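You operate a simulated robot arm through the tools that you are given. There is no shell and no other tool. Be economical: measure what you need, move in short steps, check, and stop when the job is done.

The job below is to be done with a simulated two-armed robot. You get a single attempt, and the scene is never put back.

Task
Start the lamps and hand control, then hold the black controller and switch on live and lamp.
Fine: hold it still for both of its switches.

The check looks at the end state, three seconds after you hand in, the way a careful person would. Anything else that was tipped, shoved, dropped, spilled or broken makes it a failure.

Robot
Two 6-joint arms with two-finger parallel grippers on one trunk, on a base that drives. Base frame: it is fixed to the floor where the robot stands at the start and does not move with it; the origin is under the middle of the robot, x ahead of it, y to its left, z up. Readings come in cm, rad, newtons and seconds.
The left shoulder is at the start at [7, 16.6, 115.5], the right one opposite. With the tool pointing down near the work surface each hand reaches from about 78 to 88 cm from the robot's upright axis, wherever it stands, measured 20 degrees to its own side. Places, roughly: black controller plug [100, -100, 75]; green lamps key [80, 0, 80]; hand control switch [100, -90, 80]; lamp switch of the black controller [80, -80, 80]; live switch of the black controller [80, -80, 80]. Payload 3.91 kg a hand.
The TCP of each hand is the grasp point between the finger pads, 3 cm short of the fingertips. In the tool frame z runs along the fingers and y along their closing line. The gripper opens to 11 cm. The fingers are 2 cm wide and 1 cm thick; the gripper's body (4.8 by 11.2 cm) begins 5.5 cm behind the TCP.
Orientation is that of the tool frame in the base frame, as a unit quaternion [x, y, z, w]. With the fingers straight down and closing along the base's y, the tool's x points along the base's -x, its y along +y and its z along -z.

Tools
- The arms move only by the tool arm_command. It takes "left_motion", "right_motion" or both (then of equal length, played together; a hand with none holds still); each is a list of rows, each an object of numbers (a shift or turn left out is 0, a gripper value left out holds the last): "tx", "ty", "tz": the shift along the tool's x, y, z in cm; "rx", "ry", "rz": the turn, a rotation vector about the tool's x, y, z in rad; "grip": the gripper command, from -1 (shut) to 1 (fully open), values between in proportion. In form: [{"tx": .., "ty": .., "tz": .., "rx": .., "ry": .., "rz": .., "grip": ..}, ...]. A call has 1 to 10 rows; each row is the pose to reach, as a shift and turn from the pose commanded when the call began, along the tool's axes at that moment. Rows are played at 5 a second. More than 5 cm and 0.15 rad between two rows, or a gripper value outside its range, and nothing of the call is played. Where a pose cannot be reached the arm comes as near as it can. A force on the tool above 90 N (or 10 N above the force at the start of the call, whichever is more), or a blocked arm, ends the call early, and 0.2 s more pass. Each finger travels about 10.8 cm/s and halts on what it meets, pressing with about 30 N; the grip force reading is that of the motor and also rises with nothing between the fingers. The clock runs only during rows and for 0.2 s after the last one: add rows that repeat a pose to give the fingers time. The reply holds the time, the measured pose of the TCP, the force on the tool along the base axes, the opening and the grip force, in the units named above and with some noise, with the torque about the TCP (base axes, N m) and any sound that the robot's microphone picked up, and new pictures: "pictures" is both (left out), scene, wrist or none (wrist: the cameras of the hands that moved).
- Cameras (640 x 400 px; columns grow to the right, rows downward): "scene" is now at [11.39, -1.14, 135.1]; the picture's right is [-0.16, -0.99, -0.00], its down [-0.86, 0.14, -0.50] and it looks along [0.49, -0.08, -0.87] (base axes); focal length 214 px, centre (320, 200). "left" rides on the left gripper at [7.7, -0.7, -11.5] in its tool frame; the picture's right is [0.09, 1.00, 0.00], its down [-0.80, 0.07, -0.59] and it looks along [-0.59, 0.05, 0.80] (tool axes); focal length 270 px, centre (320, 200). "right" rides on the right gripper at [7.7, 0.7, -11.5] in its tool frame; the picture's right is [-0.09, 1.00, 0.00], its down [-0.80, -0.07, -0.59] and it looks along [-0.59, -0.05, 0.80] (tool axes); focal length 270 px, centre (320, 200).
- move_column(by): slides the trunk up (or, below 0, down) by that many cm; the arms and the scene camera ride with it, the base frame stays. It gives what a move gives, with no picture.
- roll_base(legs): drives the robot by 1 to 6 legs, each [ahead, left, turn to the left] in cm, cm and rad, along the robot's own axes; the way and the turn of a leg run together, so that a leg with both is an arc; at most 150 cm and 3.142 rad a leg. The arms and the cameras ride along, it lands a little off, and it stops where it bumps. It gives what a move gives, and a new picture of the scene camera.
- turn_head(pan, tilt): turns the head with the scene camera to pan (to the left, within 1.501 rad either way) and tilt (down, from -0.506 to 1.204), counted from straight ahead of the robot. It gives what a move gives, and a new picture of the scene camera.
- pixel_to_xyz(camera, pixels): for up to 12 pixels [column, row] of the newest picture of that camera ("zoom" is the newest enlarged one), the place [x, y, z] in the base frame of the surface seen there, good to about 0.2 cm. No time passes.
- inspect(camera, box): a new picture of the part [left, top, right, bottom] of that camera's present view, enlarged. No time passes.
- close_job(): hands the job in; it is judged then, once.

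Go step by step. Measure first, check grasps and placings, and put right what went wrong. The budget is 80 turns and 260 pictures, counting those below and the enlarged ones. Unless the task says otherwise, let go and move clear before handing in, and close with one line.

The tools are called after "Call:" as name(argument=value, ...) on one line, values as JSON. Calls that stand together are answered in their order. arm_command: Moves the arms, as the interface text tells. Its arguments: {"type":"object","properties":{"left_motion":{"type":"array","items":{"type":"object","properties":{"tx":{"type":"number"},"ty":{"type":"number"},"tz":{"type":"number"},"rx":{"type":"number"},"ry":{"type":"number"},"rz":{"type":"number"},"grip":{"type":"number"}}}},"right_motion":{"type":"array","items":{"type":"object","properties":{"tx":{"type":"number"},"ty":{"type":"number"},"tz":{"type":"number"},"rx":{"type":"number"},"ry":{"type":"number"},"rz":{"type":"number"},"grip":{"type":"number"}}}},"pictures":{"type":"string","enum":["both","scene","wrist","none"]}},"required":[]} The other tools are called the same way: move_column (by) slides the trunk up or down; roll_base (legs) drives the base; turn_head (pan, tilt) turns the head that bears the scene camera; pixel_to_xyz (camera, pixels) gives the place of the surface under pixels of a picture; inspect (camera, box) takes an enlarged picture of a part of a camera's view; close_job () hands the job in.

At the start:

```text
time: 0.0
left_position: [8.25, 31.06, 45.0]
left_tcp_rot: [0.014, 0.998, 0.037, 0.051]
left_ft_force: [-0.4, 0.0, 0.5]
left_ft_torque: [-0.02, 0.04, 0.02]
left_width: 11.01
left_finger_force: 0.1
right_position: [39.07, -42.37, 119.55]
right_tcp_rot: [0.0, 1.0, 0.0, 0.0]
right_ft_force: [0.0, -0.3, -0.3]
right_ft_torque: [-0.02, 0.0, -0.01]
right_width: 11.01
right_finger_force: 0.1
trunk travel left (down, up): [-65.0, 29.0]
robot x, y, heading: [0.04, 0.0, 0.0]
head pan, tilt: [-0.164, 1.049]
```

scene: 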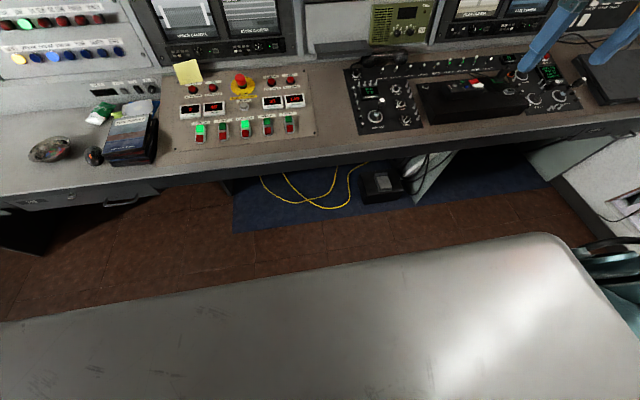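
right: 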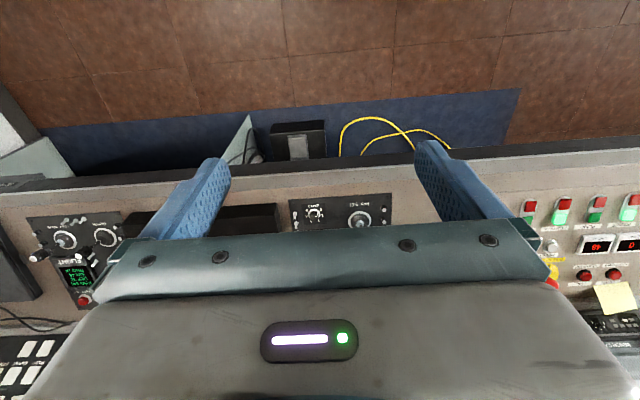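
left: 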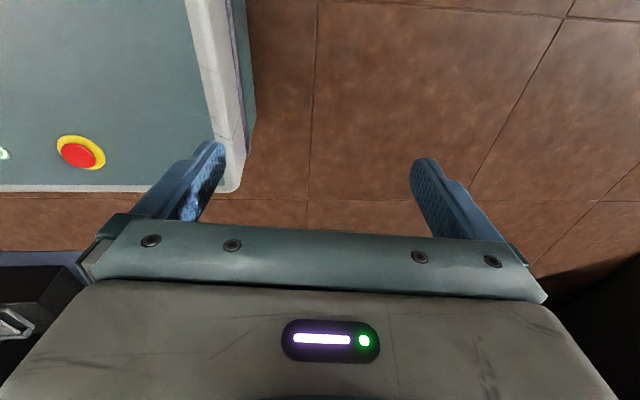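

The scene shows a console with a switch panel near (240,110) and a black controller-like box near (470,98). I'll enlarge both to read the labels.

Call:
inspect(camera="scene", box=[160, 60, 320, 160])

Call:
inspect(camera="scene", box=[340, 40, 500, 140])

Call:
inspect(camera="scene", box=[480, 20, 640, 120])

Call:
turn_head(pan=-0.8, tilt=0.7)

```text
4.00 times, centred on (240, 110) of scene
```

zoom: 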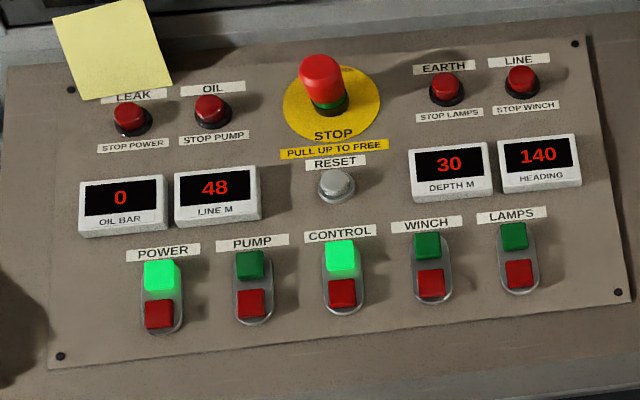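

```text
4.00 times, centred on (420, 90) of scene
```

zoom: 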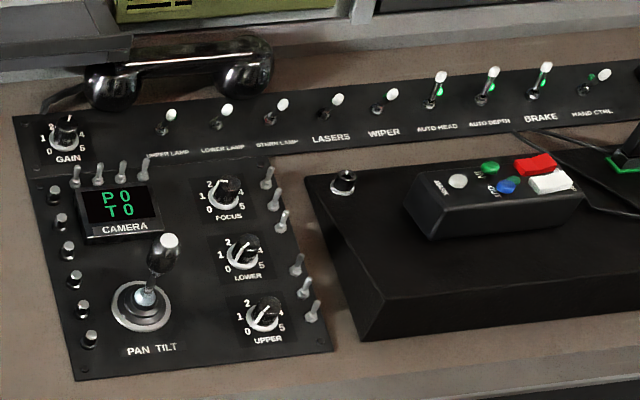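

```text
4.00 times, centred on (560, 70) of scene
```

zoom: 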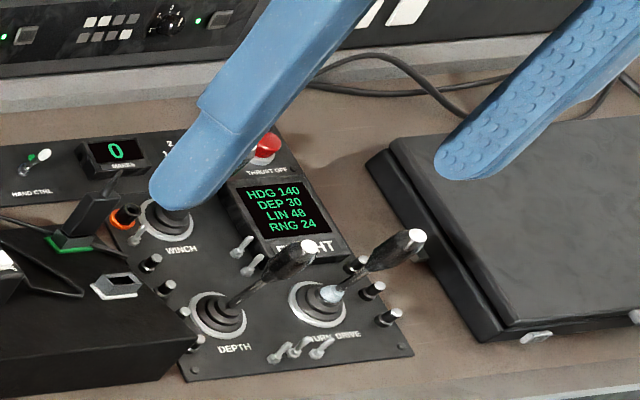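

```text
time: 1.0
left_position: [8.27, 31.18, 45.06]
left_tcp_rot: [0.014, 0.998, 0.039, 0.051]
left_ft_force: [-0.3, -0.8, 0.2]
left_ft_torque: [-0.02, -0.04, 0.01]
left_width: 10.99
left_finger_force: 0.0
right_position: [39.03, -42.41, 119.69]
right_tcp_rot: [0.001, 1.0, 0.0, -0.001]
right_ft_force: [-0.6, -0.6, 0.1]
right_ft_torque: [0.0, -0.01, 0.06]
right_width: 11.02
right_finger_force: 0.1
trunk travel left (down, up): [-65.0, 29.0]
robot x, y, heading: [-0.04, -0.31, -0.002]
head pan, tilt: [-0.799, 0.7]
```

scene: 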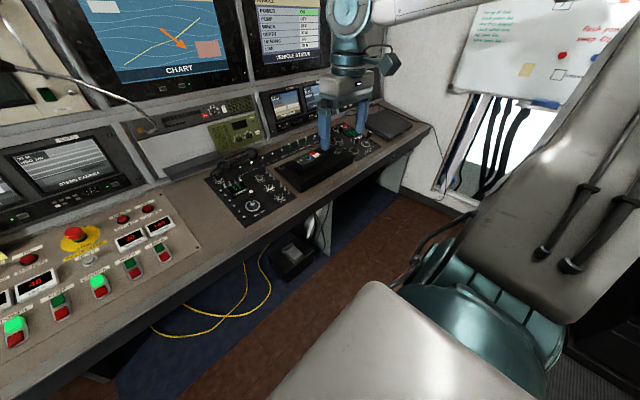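

The left panel shows POWER and CONTROL lit and LAMPS unlit, and HAND CTRL is a toggle near the controller. I'll read the screens and notes for rules next.

Call:
inspect(camera="scene", box=[230, 0, 350, 75])

Call:
inspect(camera="scene", box=[440, 0, 640, 125])

Call:
inspect(camera="scene", box=[200, 80, 440, 230])

Call:
turn_head(pan=0.0, tilt=0.5)

```text
5.33 times, centred on (290, 38) of scene
```

zoom: 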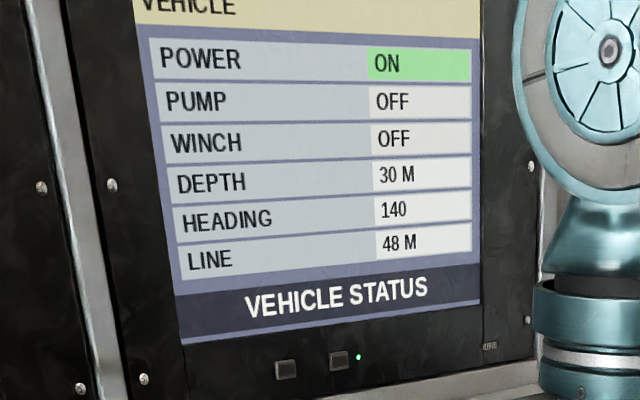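

```text
3.20 times, centred on (540, 62) of scene
```

zoom: 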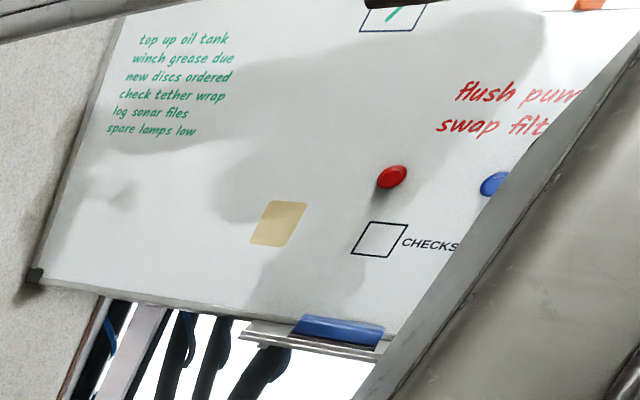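

```text
2.67 times, centred on (320, 155) of scene
```

zoom: 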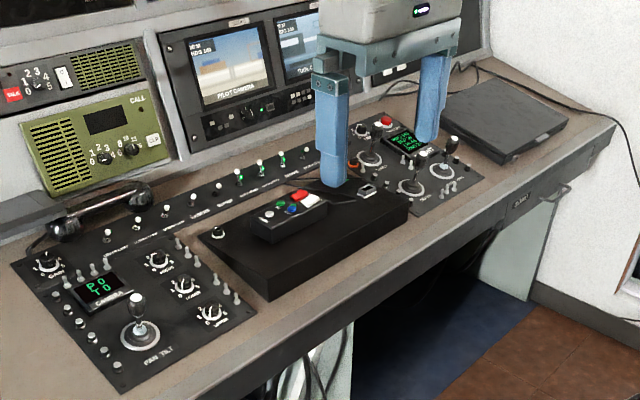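

```text
time: 2.1
left_position: [8.18, 31.13, 45.11]
left_tcp_rot: [0.014, 0.998, 0.038, 0.05]
left_ft_force: [0.5, 0.2, -0.4]
left_ft_torque: [-0.03, 0.01, -0.02]
left_width: 10.99
left_finger_force: 0.0
right_position: [39.0, -42.47, 119.74]
right_tcp_rot: [0.0, 1.0, 0.0, 0.0]
right_ft_force: [0.7, 0.1, 0.8]
right_ft_torque: [0.01, 0.01, 0.02]
right_width: 11.0
right_finger_force: 0.1
trunk travel left (down, up): [-65.0, 29.0]
robot x, y, heading: [0.26, -0.02, 0.003]
head pan, tilt: [0.0, 0.499]
```

scene: 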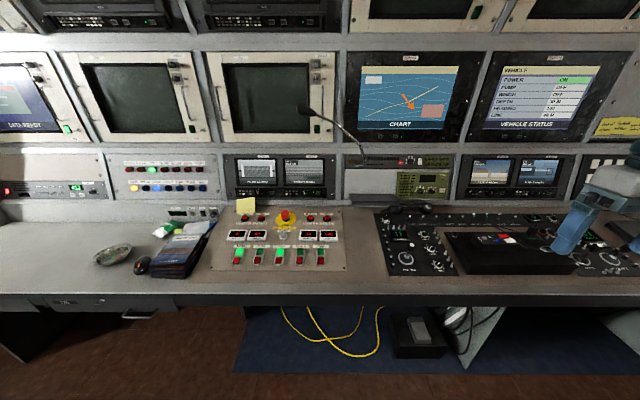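

Call:
inspect(camera="scene", box=[210, 150, 350, 275])

Call:
inspect(camera="scene", box=[560, 90, 640, 150])

Call:
pixel_to_xyz(camera="scene", pixels=[[320, 251], [320, 261], [279, 252], [345, 268], [345, 295], [215, 270], [338, 212], [285, 215], [130, 270], [100, 290], [345, 310]])

Call:
turn_head(pan=-0.6, tilt=0.8)

```text
3.20 times, centred on (280, 212) of scene
```

zoom: 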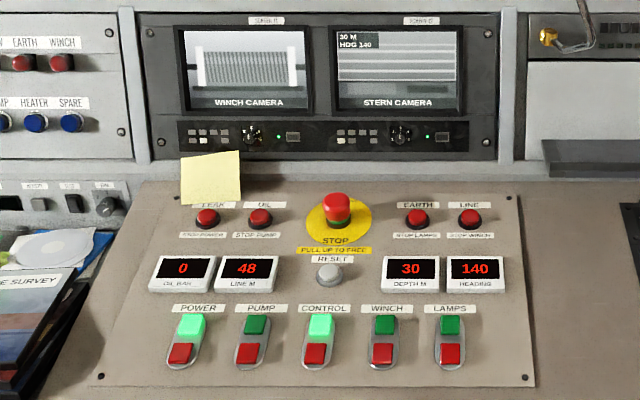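

```text
6.67 times, centred on (600, 120) of scene
```

zoom: 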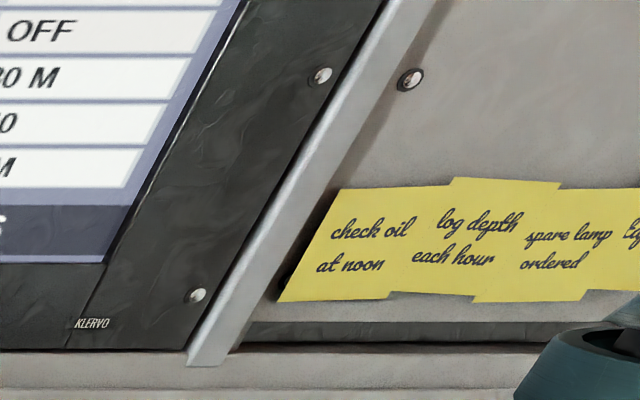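

```text
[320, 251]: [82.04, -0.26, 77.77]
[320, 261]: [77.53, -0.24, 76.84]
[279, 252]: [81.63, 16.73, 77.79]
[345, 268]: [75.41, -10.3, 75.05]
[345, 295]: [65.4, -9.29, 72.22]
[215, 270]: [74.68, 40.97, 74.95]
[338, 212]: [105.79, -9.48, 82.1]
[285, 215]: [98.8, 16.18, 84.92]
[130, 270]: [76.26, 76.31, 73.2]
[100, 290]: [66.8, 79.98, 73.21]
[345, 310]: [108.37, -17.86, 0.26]
```

```text
time: 3.1
left_position: [8.27, 31.16, 45.0]
left_tcp_rot: [0.014, 0.998, 0.039, 0.05]
left_ft_force: [-0.8, -0.5, -0.5]
left_ft_torque: [0.01, -0.01, 0.02]
left_width: 11.01
left_finger_force: 0.0
right_position: [39.07, -42.38, 119.74]
right_tcp_rot: [0.0, 1.0, 0.001, 0.0]
right_ft_force: [0.1, -0.4, 0.2]
right_ft_torque: [-0.03, -0.01, 0.02]
right_width: 10.98
right_finger_force: 0.1
trunk travel left (down, up): [-65.0, 29.0]
robot x, y, heading: [-0.11, 0.23, -0.0]
head pan, tilt: [-0.6, 0.799]
```

scene: 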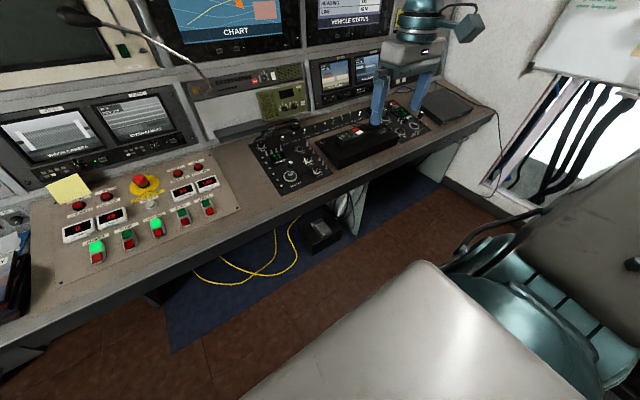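

Lamps key sits at about (82, -0.3, 77.8). Next I'll measure the controller area.

Call:
inspect(camera="scene", box=[300, 80, 444, 170])

Call:
inspect(camera="right", box=[100, 160, 420, 360])

Call:
pixel_to_xyz(camera="scene", pixels=[[357, 131], [345, 138], [320, 143], [338, 166], [398, 143], [290, 150], [280, 170], [265, 130], [440, 133], [440, 265], [330, 350], [490, 110]])

```text
4.44 times, centred on (372, 125) of scene
```

zoom: 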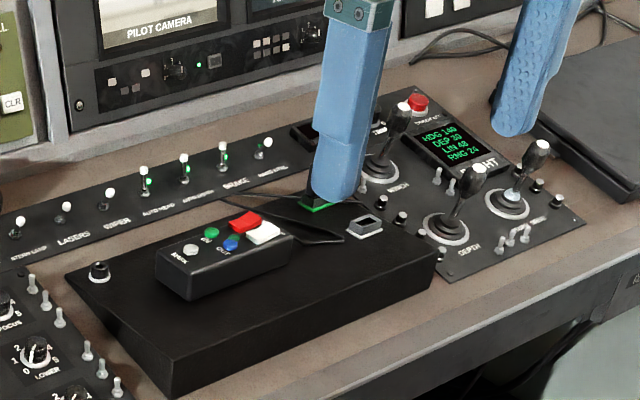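

```text
2.00 times, centred on (260, 260) of right
```

zoom: 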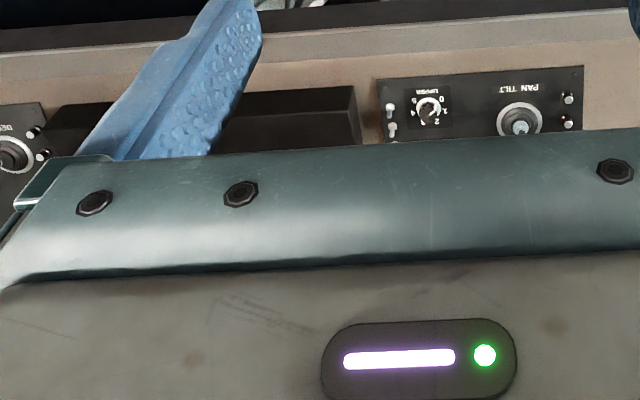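

```text
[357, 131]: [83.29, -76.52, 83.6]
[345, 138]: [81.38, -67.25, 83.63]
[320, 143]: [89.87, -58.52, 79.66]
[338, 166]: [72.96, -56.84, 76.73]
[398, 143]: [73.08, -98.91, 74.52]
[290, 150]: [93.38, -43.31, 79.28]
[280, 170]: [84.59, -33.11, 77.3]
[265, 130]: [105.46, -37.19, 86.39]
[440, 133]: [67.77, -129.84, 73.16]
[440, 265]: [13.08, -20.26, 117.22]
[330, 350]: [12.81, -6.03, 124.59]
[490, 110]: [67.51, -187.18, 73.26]
```

The controller sits around (82,-75,83), and the grey foreground is the robot's own body. I'll drive right so the left hand faces the lamps key, which also gives a nearer view of the controller.

Call:
roll_base(legs=[[3, -29, 0]])

Call:
arm_command(left_motion=[{"tz": -5, "grip": -1}, {"tz": -10}, {"tz": -15}, {"tz": -20}, {"tz": -25}, {"tz": -30}, {"tz": -35}, {"tz": -40}, {"tz": -45}, {"tz": -48}], right_motion=[{"tx": 3, "ty": -3}, {"tx": 6, "ty": -5}, {"tx": 9, "ty": -7}, {"tx": 12, "ty": -9}, {"tx": 14, "ty": -10}, {"tx": 14, "ty": -10}, {"tx": 14, "ty": -10}, {"tx": 14, "ty": -10}, {"tx": 14, "ty": -10}, {"tx": 14, "ty": -10}], pictures="none")

Call:
turn_head(pan=-0.45, tilt=0.8)

Call:
inspect(camera="scene", box=[340, 70, 500, 170])

```text
time: 5.1
left_position: [11.1, 3.05, 44.97]
left_tcp_rot: [0.013, 0.998, 0.038, 0.05]
left_ft_force: [0.2, -0.3, 0.2]
left_ft_torque: [-0.02, 0.01, -0.01]
left_width: 11.02
left_finger_force: 0.1
right_position: [41.95, -70.36, 119.72]
right_tcp_rot: [-0.001, 1.0, -0.001, 0.0]
right_ft_force: [0.5, 0.2, 0.7]
right_ft_torque: [0.0, -0.01, -0.01]
right_width: 10.99
right_finger_force: 0.1
trunk travel left (down, up): [-65.0, 29.0]
robot x, y, heading: [3.47, -28.13, 0.002]
head pan, tilt: [-0.6, 0.799]
```

scene: 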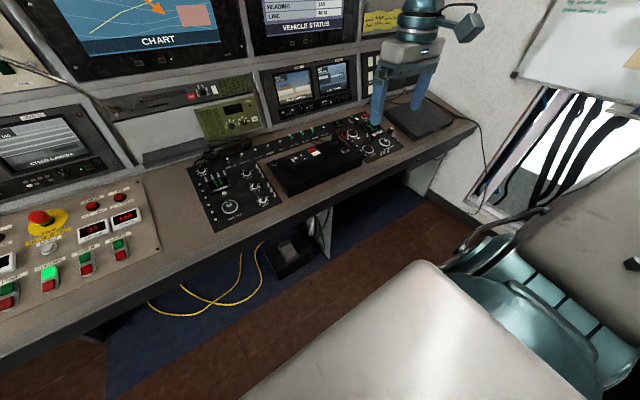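

```text
time: 7.3
left_position: [11.65, 4.1, 69.2]
left_tcp_rot: [0.013, 0.998, 0.037, 0.05]
left_ft_force: [-0.3, -0.1, -0.6]
left_ft_torque: [-0.07, -0.02, 0.01]
left_width: 0.0
left_finger_force: 30.0
left hand out of reach, approached as far as the arm can: row 5, 6, 7, 8, 9, 10
right_position: [33.28, -76.1, 122.98]
right_tcp_rot: [0.0, 1.0, 0.0, 0.0]
right_ft_force: [0.4, -0.2, -0.6]
right_ft_torque: [-0.02, -0.01, -0.02]
right_width: 10.99
right_finger_force: 0.1
right hand out of reach, approached as far as the arm can: row 3, 4, 5, 6, 7, 8, 9, 10
trunk travel left (down, up): [-65.0, 29.0]
robot x, y, heading: [3.24, -28.31, 0.003]
head pan, tilt: [-0.6, 0.799]
```

```text
time: 8.0
left_position: [11.36, 3.96, 69.22]
left_tcp_rot: [0.011, 0.998, 0.036, 0.05]
left_ft_force: [-0.4, -0.3, 0.5]
left_ft_torque: [-0.03, -0.01, 0.0]
left_width: 0.0
left_finger_force: 30.3
right_position: [33.17, -75.99, 122.94]
right_tcp_rot: [0.0, 1.0, -0.001, 0.0]
right_ft_force: [0.5, 0.1, -0.2]
right_ft_torque: [-0.01, -0.01, 0.01]
right_width: 11.0
right_finger_force: 0.1
trunk travel left (down, up): [-65.0, 29.0]
robot x, y, heading: [3.38, -28.14, -0.0]
head pan, tilt: [-0.45, 0.799]
```

scene: 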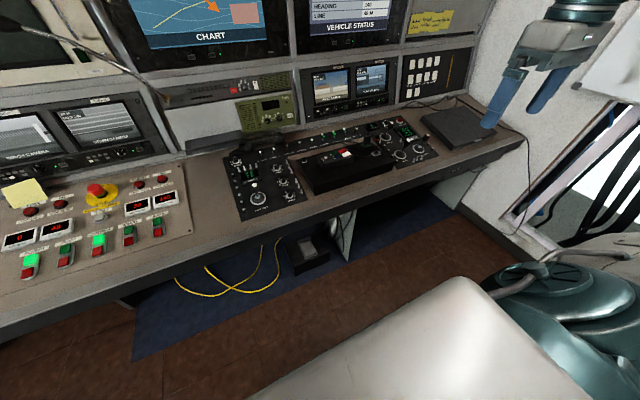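

```text
4.00 times, centred on (420, 120) of scene
```

zoom: 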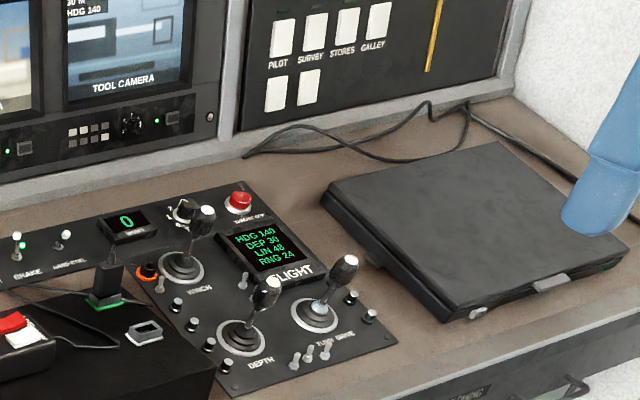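

The right arm's out of the way now; a black plug with a green ring is around zoom (105,295). I'll take closer views of the controller and bring the left hand forward.

Call:
inspect(camera="scene", box=[305, 130, 401, 190])

Call:
inspect(camera="scene", box=[345, 110, 425, 160])

Call:
arm_command(left_motion=[{"tx": -5}, {"tx": -10}, {"tx": -15}, {"tx": -20}, {"tx": -25}, {"tx": -27, "tz": -4}, {"tx": -28, "tz": -9}, {"tx": -30, "tz": -13}, {"tx": -33, "tz": -17}, {"tx": -36, "tz": -21}], pictures="none")

```text
6.67 times, centred on (353, 160) of scene
```

zoom: 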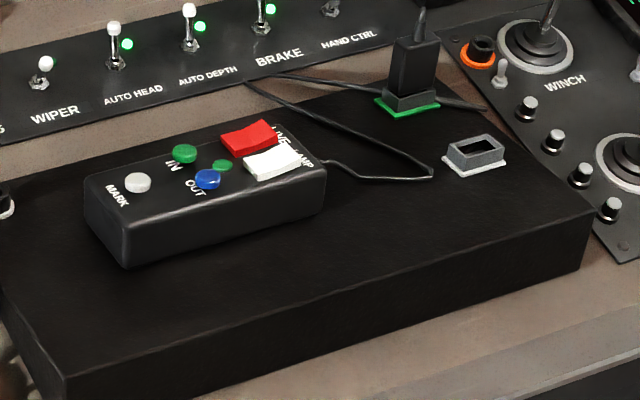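

```text
8.00 times, centred on (385, 135) of scene
```

zoom: 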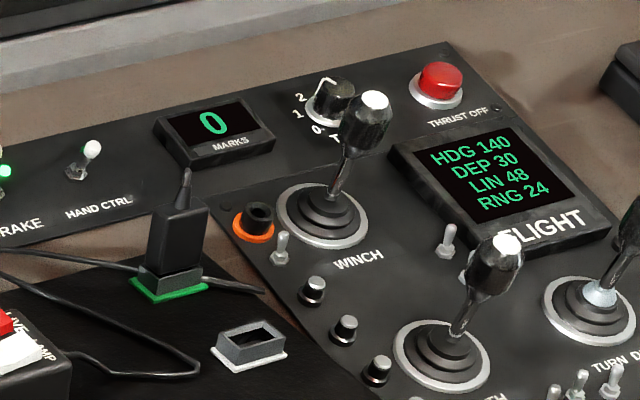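

```text
refused: row 7 steps farther than a row can; nothing moved
```

LIVE is the red rocker and LAMP the white one; the plug is in a green-ringed socket. My left motion had one step too long, so I'll resend it.

Call:
arm_command(left_motion=[{"tx": -5}, {"tx": -10}, {"tx": -15}, {"tx": -20}, {"tx": -25}, {"tx": -27, "tz": -4}, {"tx": -28, "tz": -8}, {"tx": -30, "tz": -12}, {"tx": -33, "tz": -16}, {"tx": -36, "tz": -20}], pictures="none")

```text
time: 10.2
left_position: [39.27, 9.93, 91.06]
left_tcp_rot: [0.013, 0.998, 0.034, 0.052]
left_ft_force: [0.0, 0.0, -0.3]
left_ft_torque: [0.01, 0.0, 0.03]
left_width: 0.0
left_finger_force: 30.1
left hand out of reach, approached as far as the arm can: row 6, 7, 8, 9, 10
right_position: [33.05, -76.18, 122.92]
right_tcp_rot: [-0.001, 1.0, 0.0, 0.0]
right_ft_force: [0.1, 0.7, 0.1]
right_ft_torque: [-0.01, 0.02, -0.01]
right_width: 11.0
right_finger_force: 0.2
trunk travel left (down, up): [-65.0, 29.0]
robot x, y, heading: [3.18, -28.38, 0.001]
head pan, tilt: [-0.45, 0.799]
```

The left hand is at (39,10,91), limited by its inner reach. I'll continue it forward and level and align it with the panel's slope.

Call:
arm_command(left_motion=[{"tx": -5, "rx": 0.06, "ry": -0.1}, {"tx": -10, "rx": 0.06, "ry": -0.1}, {"tx": -15, "rx": 0.06, "ry": -0.1}, {"tx": -20, "rx": 0.06, "ry": -0.1}, {"tx": -25, "rx": 0.06, "ry": -0.1}, {"tx": -30, "rx": 0.06, "ry": -0.1}], pictures="wrist")

```text
time: 11.6
left_position: [72.22, 10.41, 90.0]
left_tcp_rot: [0.018, 0.995, 0.008, 0.101]
left_ft_force: [0.1, -0.3, -0.4]
left_ft_torque: [-0.01, -0.01, 0.02]
left_width: 0.01
left_finger_force: 29.4
left hand out of reach, approached as far as the arm can: row 2, 3, 4, 5, 6
right_position: [33.17, -76.36, 122.72]
right_tcp_rot: [0.0, 1.0, 0.0, 0.0]
right_ft_force: [-0.1, -0.1, -0.5]
right_ft_torque: [0.01, -0.02, -0.01]
right_width: 10.99
right_finger_force: 0.0
trunk travel left (down, up): [-65.0, 29.0]
robot x, y, heading: [2.74, -27.86, 0.007]
head pan, tilt: [-0.45, 0.799]
```

left: 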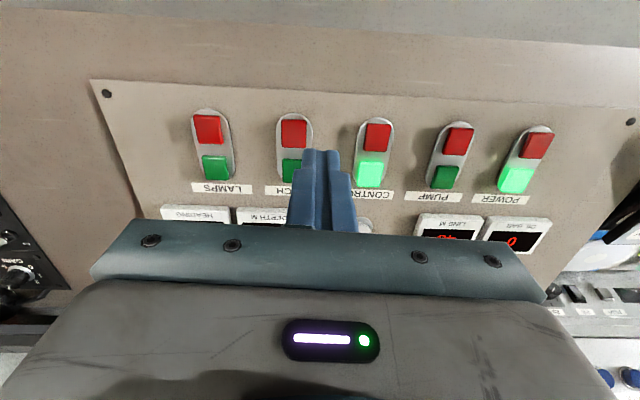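

The left wrist view shows the LAMPS green key at (215,167). I'll measure it precisely.

Call:
pixel_to_xyz(camera="left", pixels=[[215, 167], [215, 178], [208, 130], [229, 167], [202, 167], [235, 187], [290, 188]])

```text
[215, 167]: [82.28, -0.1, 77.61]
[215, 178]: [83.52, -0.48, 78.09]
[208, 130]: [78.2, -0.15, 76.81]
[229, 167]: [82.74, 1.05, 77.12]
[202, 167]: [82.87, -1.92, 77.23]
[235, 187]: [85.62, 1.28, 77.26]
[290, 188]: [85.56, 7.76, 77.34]
```

Key centre is about (82.4,-0.3,77.7). I'll move the left fingers to hover 3 cm above it along the tool axis.

Call:
arm_command(left_motion=[{"tx": -2, "ty": -3, "tz": 0}, {"tx": -4, "ty": -6, "tz": 2}, {"tx": -6, "ty": -9, "tz": 4}, {"tx": -8, "ty": -10.6, "tz": 5.5}, {"tx": -8, "ty": -10.6, "tz": 6}], pictures="wrist")

```text
time: 12.8
left_position: [80.84, -0.16, 85.55]
left_tcp_rot: [0.017, 0.995, 0.006, 0.099]
left_ft_force: [-0.2, -0.8, 0.0]
left_ft_torque: [-0.04, 0.02, 0.03]
left_width: 0.0
left_finger_force: 30.0
right_position: [33.14, -76.13, 122.9]
right_tcp_rot: [-0.001, 1.0, 0.0, 0.001]
right_ft_force: [0.4, 0.2, 0.6]
right_ft_torque: [0.0, 0.01, 0.04]
right_width: 10.99
right_finger_force: 0.2
trunk travel left (down, up): [-65.0, 29.0]
robot x, y, heading: [3.13, -27.68, 0.003]
head pan, tilt: [-0.45, 0.799]
```

left: 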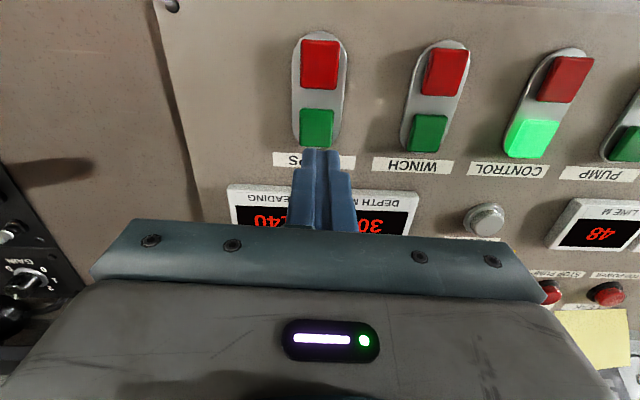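

Aligned: the tool axis meets the key at about (82.4,-0.1,77.8). I'll press in small steps and back off.

Call:
arm_command(left_motion=[{"tz": 3, "ty": -0.1}, {"tz": 4.4, "ty": -0.1}, {"tz": 4.9, "ty": -0.1}, {"tz": 5.2, "ty": -0.1}, {"tz": 5.4, "ty": -0.1}], pictures="wrist")

```text
time: 14.0
left_position: [82.08, -0.35, 80.38]
left_tcp_rot: [0.017, 0.995, 0.007, 0.099]
left_ft_force: [-0.7, -1.3, 4.2]
left_ft_torque: [-0.06, -0.03, -0.03]
left_width: 0.0
left_finger_force: 29.9
right_position: [33.03, -76.28, 122.94]
right_tcp_rot: [0.0, 1.0, 0.0, 0.0]
right_ft_force: [0.0, -0.4, -0.1]
right_ft_torque: [0.0, -0.02, 0.01]
right_width: 11.01
right_finger_force: 0.0
trunk travel left (down, up): [-65.0, 29.0]
robot x, y, heading: [3.1, -27.97, 0.0]
head pan, tilt: [-0.45, 0.799]
heard: click
```

left: 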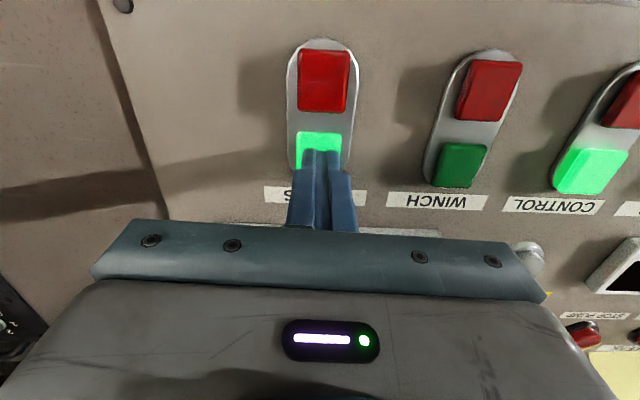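

A click sounded and the LAMPS key is lit green. I'll retract the left hand up and clear.

Call:
arm_command(left_motion=[{"tz": -4}, {"tz": -8}, {"tz": -12}, {"tz": -14, "tx": 4}, {"tz": -15, "tx": 8}, {"tz": -16, "tx": 12}, {"tz": -17, "tx": 16}, {"tz": -18, "tx": 20}], pictures="none")

Call:
roll_base(legs=[[0, -48, 0]])

Call:
turn_head(pan=0.0, tilt=0.75)

Call:
inspect(camera="scene", box=[240, 100, 400, 200])

```text
time: 15.8
left_position: [68.97, 2.25, 85.03]
left_tcp_rot: [0.018, 0.995, 0.006, 0.103]
left_ft_force: [-0.3, 0.3, 0.1]
left_ft_torque: [-0.03, 0.05, 0.01]
left_width: 0.0
left_finger_force: 29.9
left hand out of reach, approached as far as the arm can: row 4, 5, 6, 7, 8
right_position: [33.1, -76.16, 123.05]
right_tcp_rot: [-0.001, 1.0, -0.001, 0.001]
right_ft_force: [0.8, -0.3, -0.3]
right_ft_torque: [0.02, 0.03, 0.01]
right_width: 10.99
right_finger_force: 0.1
trunk travel left (down, up): [-65.0, 29.0]
robot x, y, heading: [3.08, -28.1, 0.002]
head pan, tilt: [-0.45, 0.799]
```

```text
time: 18.7
left_position: [69.06, -46.83, 84.89]
left_tcp_rot: [0.019, 0.995, 0.006, 0.103]
left_ft_force: [0.1, 0.5, -0.1]
left_ft_torque: [0.0, 0.01, 0.01]
left_width: 0.0
left_finger_force: 30.1
right_position: [32.85, -125.26, 122.98]
right_tcp_rot: [0.003, 1.0, -0.001, 0.0]
right_ft_force: [0.1, -0.6, 0.5]
right_ft_torque: [-0.03, 0.0, -0.01]
right_width: 10.99
right_finger_force: 0.2
trunk travel left (down, up): [-65.0, 29.0]
robot x, y, heading: [2.79, -76.74, -0.004]
head pan, tilt: [-0.45, 0.799]
```

scene: 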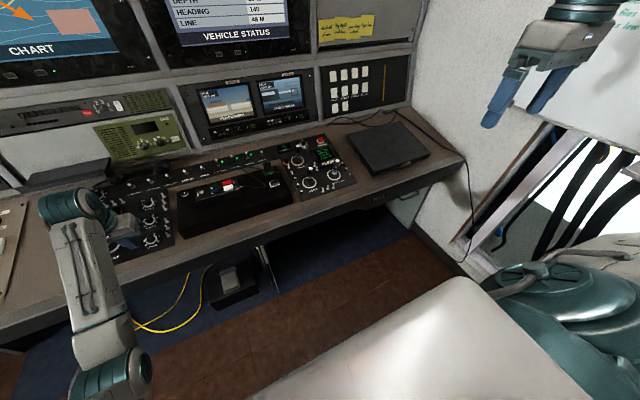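

```text
time: 19.6
left_position: [69.13, -46.94, 85.01]
left_tcp_rot: [0.021, 0.995, 0.007, 0.102]
left_ft_force: [0.5, 1.1, -0.9]
left_ft_torque: [0.01, -0.02, -0.01]
left_width: 0.02
left_finger_force: 30.1
right_position: [32.85, -125.25, 123.01]
right_tcp_rot: [0.002, 1.0, -0.001, 0.0]
right_ft_force: [0.4, 0.1, -0.2]
right_ft_torque: [0.01, -0.01, -0.01]
right_width: 11.01
right_finger_force: 0.0
trunk travel left (down, up): [-65.0, 29.0]
robot x, y, heading: [3.0, -76.45, -0.006]
head pan, tilt: [0.0, 0.75]
```

scene: 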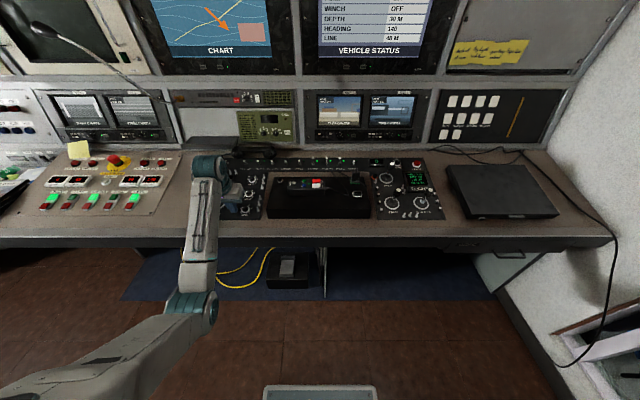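

```text
4.00 times, centred on (320, 150) of scene
```

zoom: 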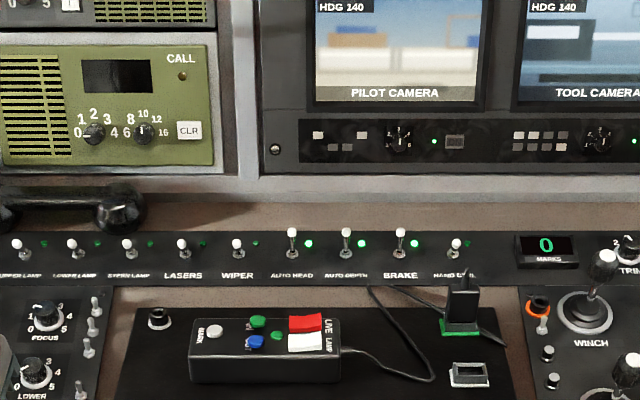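

HAND CTRL is the ninth toggle (zoom ~455,245), with its lever toward the operator; the lit toggles lean away. I'll measure the toggle, controller, rockers and plug.

Call:
inspect(camera="scene", box=[325, 140, 405, 190])

Call:
pixel_to_xyz(camera="zoom", pixels=[[50, 50], [260, 165]])

Call:
inspect(camera="scene", box=[260, 140, 340, 190])

```text
8.00 times, centred on (365, 165) of scene
```

zoom: 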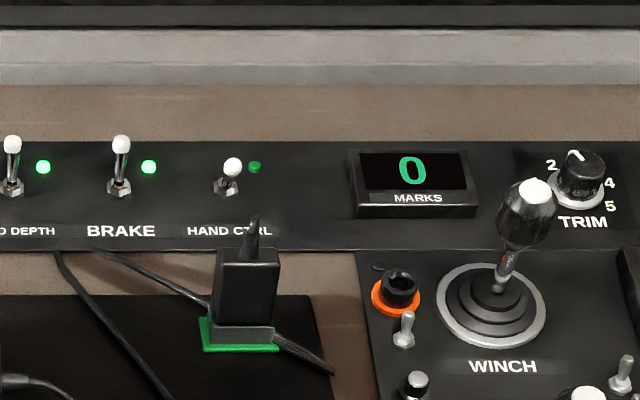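

```text
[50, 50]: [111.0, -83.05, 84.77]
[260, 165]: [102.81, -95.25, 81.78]
```

```text
8.00 times, centred on (300, 165) of scene
```

zoom: 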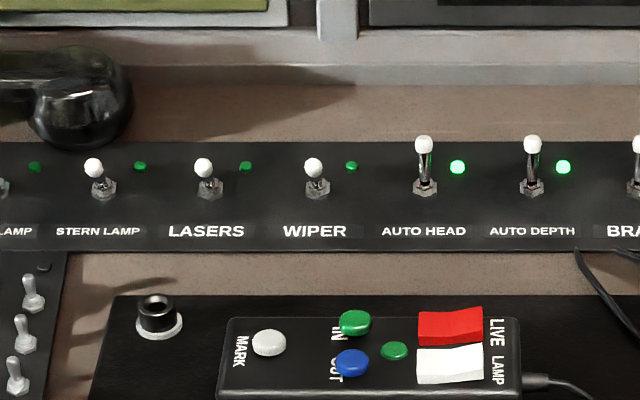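

Now measuring points in this zoom: rockers, controller edges, tray.

Call:
pixel_to_xyz(camera="zoom", pixels=[[430, 325], [472, 322], [430, 365], [472, 362], [230, 325], [510, 325], [222, 362], [515, 365], [160, 330], [115, 380], [560, 350], [355, 325]])

Call:
inspect(camera="scene", box=[325, 140, 405, 190])

Call:
pixel_to_xyz(camera="zoom", pixels=[[232, 165], [228, 185], [120, 143], [120, 165], [118, 188], [245, 255], [275, 250], [252, 222], [222, 255], [245, 300], [240, 348], [180, 200]])

```text
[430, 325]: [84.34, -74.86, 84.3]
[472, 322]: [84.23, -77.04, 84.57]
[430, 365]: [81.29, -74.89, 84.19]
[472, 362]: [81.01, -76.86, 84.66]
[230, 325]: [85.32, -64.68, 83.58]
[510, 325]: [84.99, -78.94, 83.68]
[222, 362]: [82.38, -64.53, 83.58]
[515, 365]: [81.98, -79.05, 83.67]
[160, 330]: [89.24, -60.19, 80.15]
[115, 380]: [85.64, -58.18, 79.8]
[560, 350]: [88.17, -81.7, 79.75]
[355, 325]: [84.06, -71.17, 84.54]
```

```text
8.00 times, centred on (365, 165) of scene
```

zoom: 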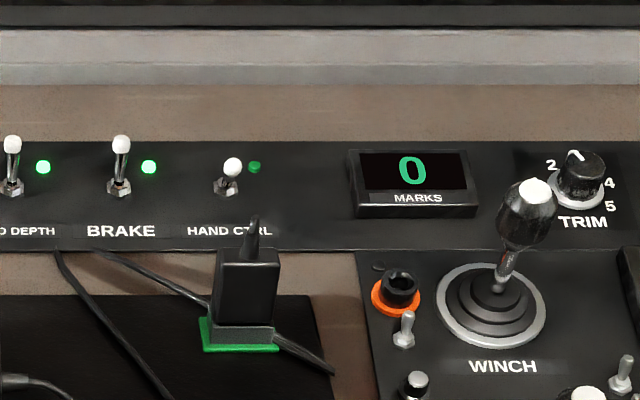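

```text
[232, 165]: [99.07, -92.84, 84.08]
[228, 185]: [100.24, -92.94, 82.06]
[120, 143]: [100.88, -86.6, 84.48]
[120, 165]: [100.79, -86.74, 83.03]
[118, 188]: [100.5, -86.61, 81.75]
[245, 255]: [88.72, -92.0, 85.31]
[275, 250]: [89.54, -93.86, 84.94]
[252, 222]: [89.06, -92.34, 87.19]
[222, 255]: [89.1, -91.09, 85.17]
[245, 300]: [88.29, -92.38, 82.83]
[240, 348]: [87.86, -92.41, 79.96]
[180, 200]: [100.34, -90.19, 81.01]
```

HAND CTRL's lever tip is at (99.1,-92.9,84.1), with its base at (100.4,-93,81.5), so it must be pushed in +x. The rockers' right ends are raised. I'll lift the left hand before driving ahead.

Call:
arm_command(left_motion=[{"tz": -4}, {"tz": -8}, {"tz": -12}, {"tz": -15}], pictures="none")

```text
time: 20.6
left_position: [73.46, -44.6, 89.56]
left_tcp_rot: [0.019, 0.994, 0.007, 0.104]
left_ft_force: [-0.5, -0.4, 0.6]
left_ft_torque: [-0.01, 0.0, -0.02]
left_width: 0.0
left_finger_force: 30.3
left hand out of reach, approached as far as the arm can: row 1, 2, 3, 4
right_position: [32.93, -125.18, 122.83]
right_tcp_rot: [0.003, 1.0, -0.001, -0.001]
right_ft_force: [0.2, 0.6, 0.1]
right_ft_torque: [0.03, 0.0, -0.01]
right_width: 10.98
right_finger_force: 0.2
trunk travel left (down, up): [-65.0, 29.0]
robot x, y, heading: [2.64, -76.78, -0.005]
head pan, tilt: [0.0, 0.75]
```

The left arm can't rise further tool-down here, so I'll raise the trunk for clearance. Then I'll drive to about (20,-65).

Call:
move_column(by=12)

Call:
roll_base(legs=[[0, 11.5, 0], [17, 0, 0]])

```text
time: 22.1
left_position: [73.38, -44.69, 101.47]
left_tcp_rot: [0.019, 0.994, 0.007, 0.106]
left_ft_force: [-0.4, 0.1, -0.5]
left_ft_torque: [0.01, -0.01, -0.03]
left_width: 0.0
left_finger_force: 30.0
right_position: [32.78, -125.18, 134.97]
right_tcp_rot: [0.003, 1.0, 0.0, 0.0]
right_ft_force: [-1.3, 0.3, 0.1]
right_ft_torque: [0.01, -0.02, 0.0]
right_width: 10.97
right_finger_force: 0.0
trunk travel left (down, up): [-77.0, 17.0]
robot x, y, heading: [2.62, -77.01, -0.009]
head pan, tilt: [0.0, 0.75]
```

```text
time: 24.4
left_position: [90.19, -33.27, 101.75]
left_tcp_rot: [0.018, 0.994, 0.007, 0.106]
left_ft_force: [-0.5, -0.7, -0.2]
left_ft_torque: [0.01, -0.01, 0.01]
left_width: 0.01
left_finger_force: 29.6
right_position: [49.72, -113.99, 135.12]
right_tcp_rot: [0.001, 1.0, 0.0, 0.001]
right_ft_force: [-0.7, -0.4, 0.4]
right_ft_torque: [0.06, -0.03, -0.01]
right_width: 10.99
right_finger_force: 0.1
trunk travel left (down, up): [-77.0, 17.0]
robot x, y, heading: [19.93, -65.74, -0.0]
head pan, tilt: [0.0, 0.75]
```

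scene: 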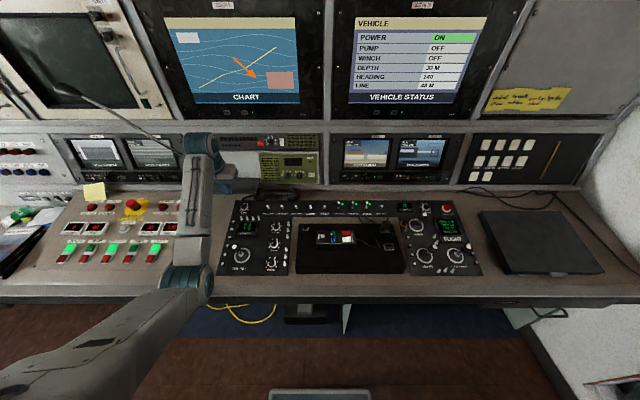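

The drive landed as planned. The gooseneck mic near (100,95)-(190,135) might be near the left hand, so I'll measure it and some clear desk before shifting.

Call:
pixel_to_xyz(camera="scene", pixels=[[88, 92], [125, 112], [160, 130], [182, 137], [201, 148], [210, 145], [200, 270], [255, 190], [214, 240], [228, 215]])

Call:
arm_command(right_motion=[{"tz": 1, "tx": -2, "grip": -1}, {"tz": 4, "tx": -5}, {"tz": 7, "tx": -8}, {"tz": 10, "tx": -11}, {"tz": 13, "tx": -14}, {"tz": 15, "tx": -18}, {"tz": 17, "tx": -22}, {"tz": 18, "tx": -26}], pictures="none")

```text
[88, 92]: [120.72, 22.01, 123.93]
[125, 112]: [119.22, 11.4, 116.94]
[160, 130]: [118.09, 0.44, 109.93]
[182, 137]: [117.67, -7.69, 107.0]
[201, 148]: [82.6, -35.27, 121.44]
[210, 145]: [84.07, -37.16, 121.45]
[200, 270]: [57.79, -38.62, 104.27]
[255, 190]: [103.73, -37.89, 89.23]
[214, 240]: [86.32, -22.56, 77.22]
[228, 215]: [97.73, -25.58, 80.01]
```

```text
time: 26.2
left_position: [90.87, -33.25, 101.29]
left_tcp_rot: [0.019, 0.994, 0.006, 0.104]
left_ft_force: [0.1, -0.7, -0.7]
left_ft_torque: [0.03, 0.0, 0.02]
left_width: 0.0
left_finger_force: 29.5
right_position: [76.01, -114.14, 116.81]
right_tcp_rot: [0.0, 1.0, -0.001, -0.002]
right_ft_force: [-0.2, 0.2, 0.1]
right_ft_torque: [-0.02, -0.03, -0.01]
right_width: 0.01
right_finger_force: 29.9
trunk travel left (down, up): [-77.0, 17.0]
robot x, y, heading: [20.16, -65.66, -0.001]
head pan, tilt: [0.0, 0.75]
```

Mic is well behind at x≈119. I'll move the left hand sideways over bare desk and the right hand above and in front of the HAND CTRL lever.

Call:
arm_command(left_motion=[{"ty": 2.5}, {"ty": 5}, {"ty": 7.5}, {"ty": 10}, {"ty": 10}, {"ty": 10}, {"ty": 10}, {"ty": 10}], right_motion=[{"tx": -2.5, "ty": 2.6, "tz": 2}, {"tx": -5, "ty": 5.2, "tz": 4}, {"tx": -7.5, "ty": 7.8, "tz": 6}, {"tx": -10, "ty": 10.4, "tz": 8}, {"tx": -12.5, "ty": 13, "tz": 10}, {"tx": -15, "ty": 15.6, "tz": 12}, {"tx": -17.5, "ty": 18.2, "tz": 14}, {"tx": -20, "ty": 21, "tz": 16}], pictures="none")

Call:
move_column(by=-11)

Call:
inspect(camera="right", box=[0, 0, 640, 400])

Call:
inspect(camera="scene", box=[160, 130, 480, 330])

```text
time: 28.0
left_position: [90.71, -23.28, 101.62]
left_tcp_rot: [0.018, 0.994, 0.007, 0.105]
left_ft_force: [0.3, 0.3, -0.7]
left_ft_torque: [0.01, 0.01, 0.01]
left_width: 0.0
left_finger_force: 29.3
right_position: [77.65, -111.99, 103.94]
right_tcp_rot: [0.002, 1.0, 0.0, 0.0]
right_ft_force: [0.5, -0.1, -0.3]
right_ft_torque: [-0.01, 0.01, -0.04]
right_width: 0.0
right_finger_force: 29.9
right hand out of reach, approached as far as the arm can: row 1, 2, 3, 4, 5, 6, 7, 8
trunk travel left (down, up): [-77.0, 17.0]
robot x, y, heading: [20.27, -65.67, -0.003]
head pan, tilt: [0.0, 0.75]
```

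```text
time: 29.4
left_position: [90.72, -23.22, 90.71]
left_tcp_rot: [0.019, 0.994, 0.007, 0.106]
left_ft_force: [0.0, 0.3, -0.2]
left_ft_torque: [0.03, -0.02, -0.04]
left_width: 0.01
left_finger_force: 29.8
right_position: [77.57, -111.96, 93.07]
right_tcp_rot: [0.001, 1.0, -0.001, 0.0]
right_ft_force: [0.5, -0.3, 0.3]
right_ft_torque: [0.0, -0.01, 0.04]
right_width: 0.01
right_finger_force: 29.5
trunk travel left (down, up): [-66.0, 28.0]
robot x, y, heading: [19.92, -65.74, -0.008]
head pan, tilt: [0.0, 0.75]
```

```text
1.00 times, centred on (320, 200) of right (not enlarged: the box is as wide or as high as the picture)
```

zoom: 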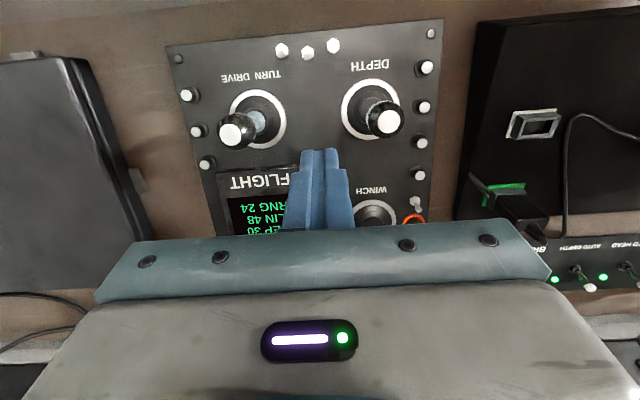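

```text
2.00 times, centred on (320, 230) of scene
```

zoom: 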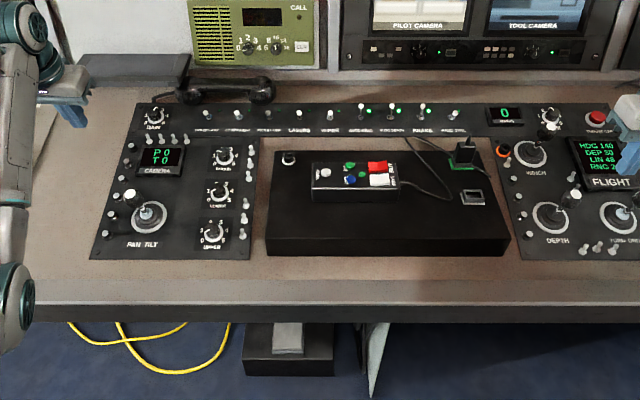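

The right hand is above the FLIGHT panel at (77.6,-112,93). I'll check the joystick heights before crossing.

Call:
pixel_to_xyz(camera="zoom", pixels=[[551, 128], [574, 194], [637, 197], [452, 112], [466, 138], [549, 115]])

Call:
pixel_to_xyz(camera="right", pixels=[[235, 130], [388, 122], [372, 208]])

```text
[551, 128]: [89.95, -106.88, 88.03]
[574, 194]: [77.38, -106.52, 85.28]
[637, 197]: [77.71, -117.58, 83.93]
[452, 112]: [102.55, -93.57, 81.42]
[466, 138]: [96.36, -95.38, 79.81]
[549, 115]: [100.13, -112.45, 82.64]
```

```text
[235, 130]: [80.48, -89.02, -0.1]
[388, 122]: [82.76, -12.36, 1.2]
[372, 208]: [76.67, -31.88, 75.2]
```

Winch stick tip is at z 88, and my fingertips pass at 90 or more. I'll move diagonally to a spot in front of the HAND CTRL lever, still high.

Call:
arm_command(right_motion=[{"tx": -3, "ty": 3, "tz": -1}, {"tx": -6, "ty": 6, "tz": -2}, {"tx": -9, "ty": 9, "tz": -2}, {"tx": -12, "ty": 12, "tz": -2}, {"tx": -15, "ty": 15, "tz": -2}, {"tx": -18, "ty": 18, "tz": -1}, {"tx": -18.7, "ty": 19, "tz": 0}, {"tx": -18.7, "ty": 19, "tz": 0}], pictures="both")

```text
time: 31.2
left_position: [90.77, -23.28, 90.64]
left_tcp_rot: [0.018, 0.994, 0.006, 0.105]
left_ft_force: [-0.2, 0.0, 0.2]
left_ft_torque: [-0.01, 0.0, -0.01]
left_width: 0.0
left_finger_force: 29.8
right_position: [77.54, -111.8, 94.66]
right_tcp_rot: [0.001, 1.0, 0.0, 0.001]
right_ft_force: [-0.4, -0.3, 0.7]
right_ft_torque: [-0.02, -0.01, -0.02]
right_width: 0.0
right_finger_force: 30.3
right hand out of reach, approached as far as the arm can: row 1, 2, 3, 4, 5, 6, 7, 8
trunk travel left (down, up): [-66.0, 28.0]
robot x, y, heading: [19.88, -65.68, -0.002]
head pan, tilt: [0.0, 0.75]
```

scene: 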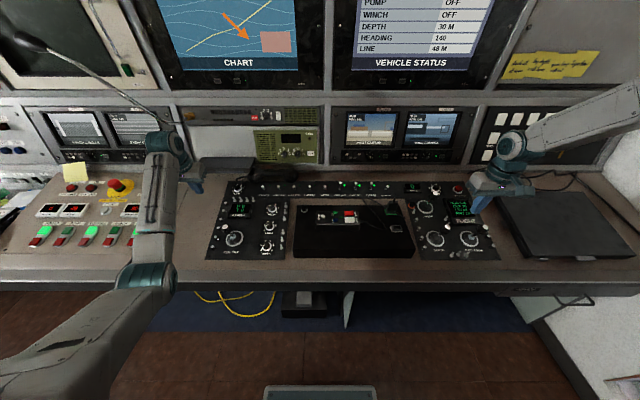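
right: 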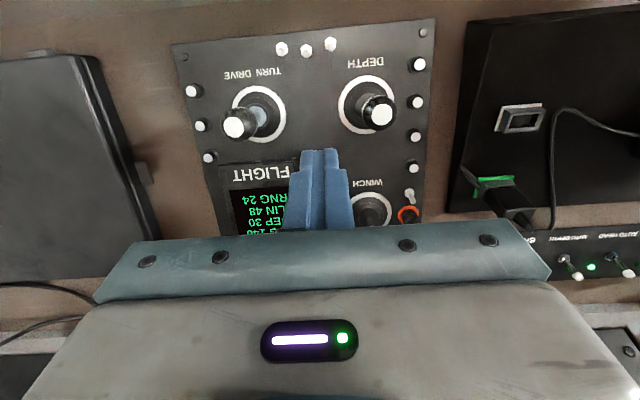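

The right hand didn't move — it's at its inner reach limit. I'll push it radially outward first, then swing across.

Call:
arm_command(right_motion=[{"tx": -3, "ty": -1.7}, {"tx": -6, "ty": -3.5}, {"tx": -9, "ty": -5.2}, {"tx": -12, "ty": -7}], pictures="none")

```text
time: 32.2
left_position: [90.9, -23.34, 90.6]
left_tcp_rot: [0.018, 0.994, 0.007, 0.105]
left_ft_force: [0.5, 0.2, -0.4]
left_ft_torque: [0.05, -0.02, -0.02]
left_width: 0.02
left_finger_force: 29.9
right_position: [85.87, -121.33, 95.62]
right_tcp_rot: [0.001, 1.0, 0.001, 0.001]
right_ft_force: [0.0, -0.3, -0.4]
right_ft_torque: [0.0, 0.03, -0.03]
right_width: 0.0
right_finger_force: 30.3
right hand out of reach, approached as far as the arm can: row 1, 2, 3, 4
trunk travel left (down, up): [-66.0, 28.0]
robot x, y, heading: [20.43, -65.6, -0.002]
head pan, tilt: [0.0, 0.75]
```

It moved to (85.9,-121.3,95.6), about 86 cm from the axis. I'll swing along the arc toward the lever now.

Call:
arm_command(right_motion=[{"tx": -1.5, "ty": 3.5}, {"tx": -3, "ty": 7}, {"tx": -4.5, "ty": 10.5}, {"tx": -6.2, "ty": 14.2}, {"tx": -8, "ty": 18}, {"tx": -9, "ty": 21.5}, {"tx": -10, "ty": 25}, {"tx": -10.6, "ty": 28.3}], pictures="wrist")

```text
time: 34.0
left_position: [90.76, -23.23, 90.71]
left_tcp_rot: [0.018, 0.994, 0.007, 0.105]
left_ft_force: [-0.2, -0.2, -0.1]
left_ft_torque: [-0.04, 0.0, 0.0]
left_width: 0.03
left_finger_force: 29.4
right_position: [78.93, -113.18, 96.41]
right_tcp_rot: [0.001, 1.0, 0.0, 0.002]
right_ft_force: [0.2, 0.3, 0.0]
right_ft_torque: [-0.01, 0.01, 0.03]
right_width: 0.0
right_finger_force: 30.3
right hand out of reach, approached as far as the arm can: row 1, 2, 3, 4, 5, 6, 7, 8
trunk travel left (down, up): [-66.0, 28.0]
robot x, y, heading: [19.83, -65.74, -0.001]
head pan, tilt: [0.0, 0.75]
```

right: 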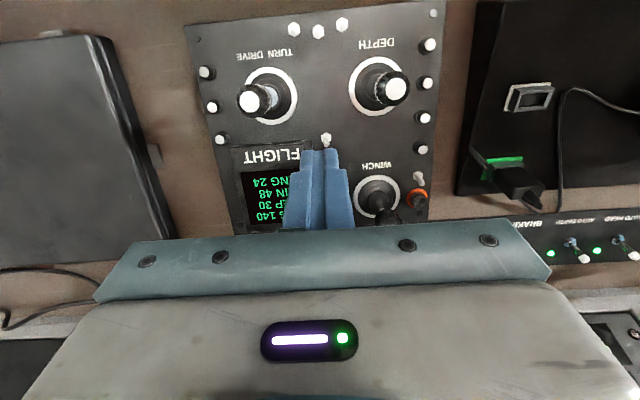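

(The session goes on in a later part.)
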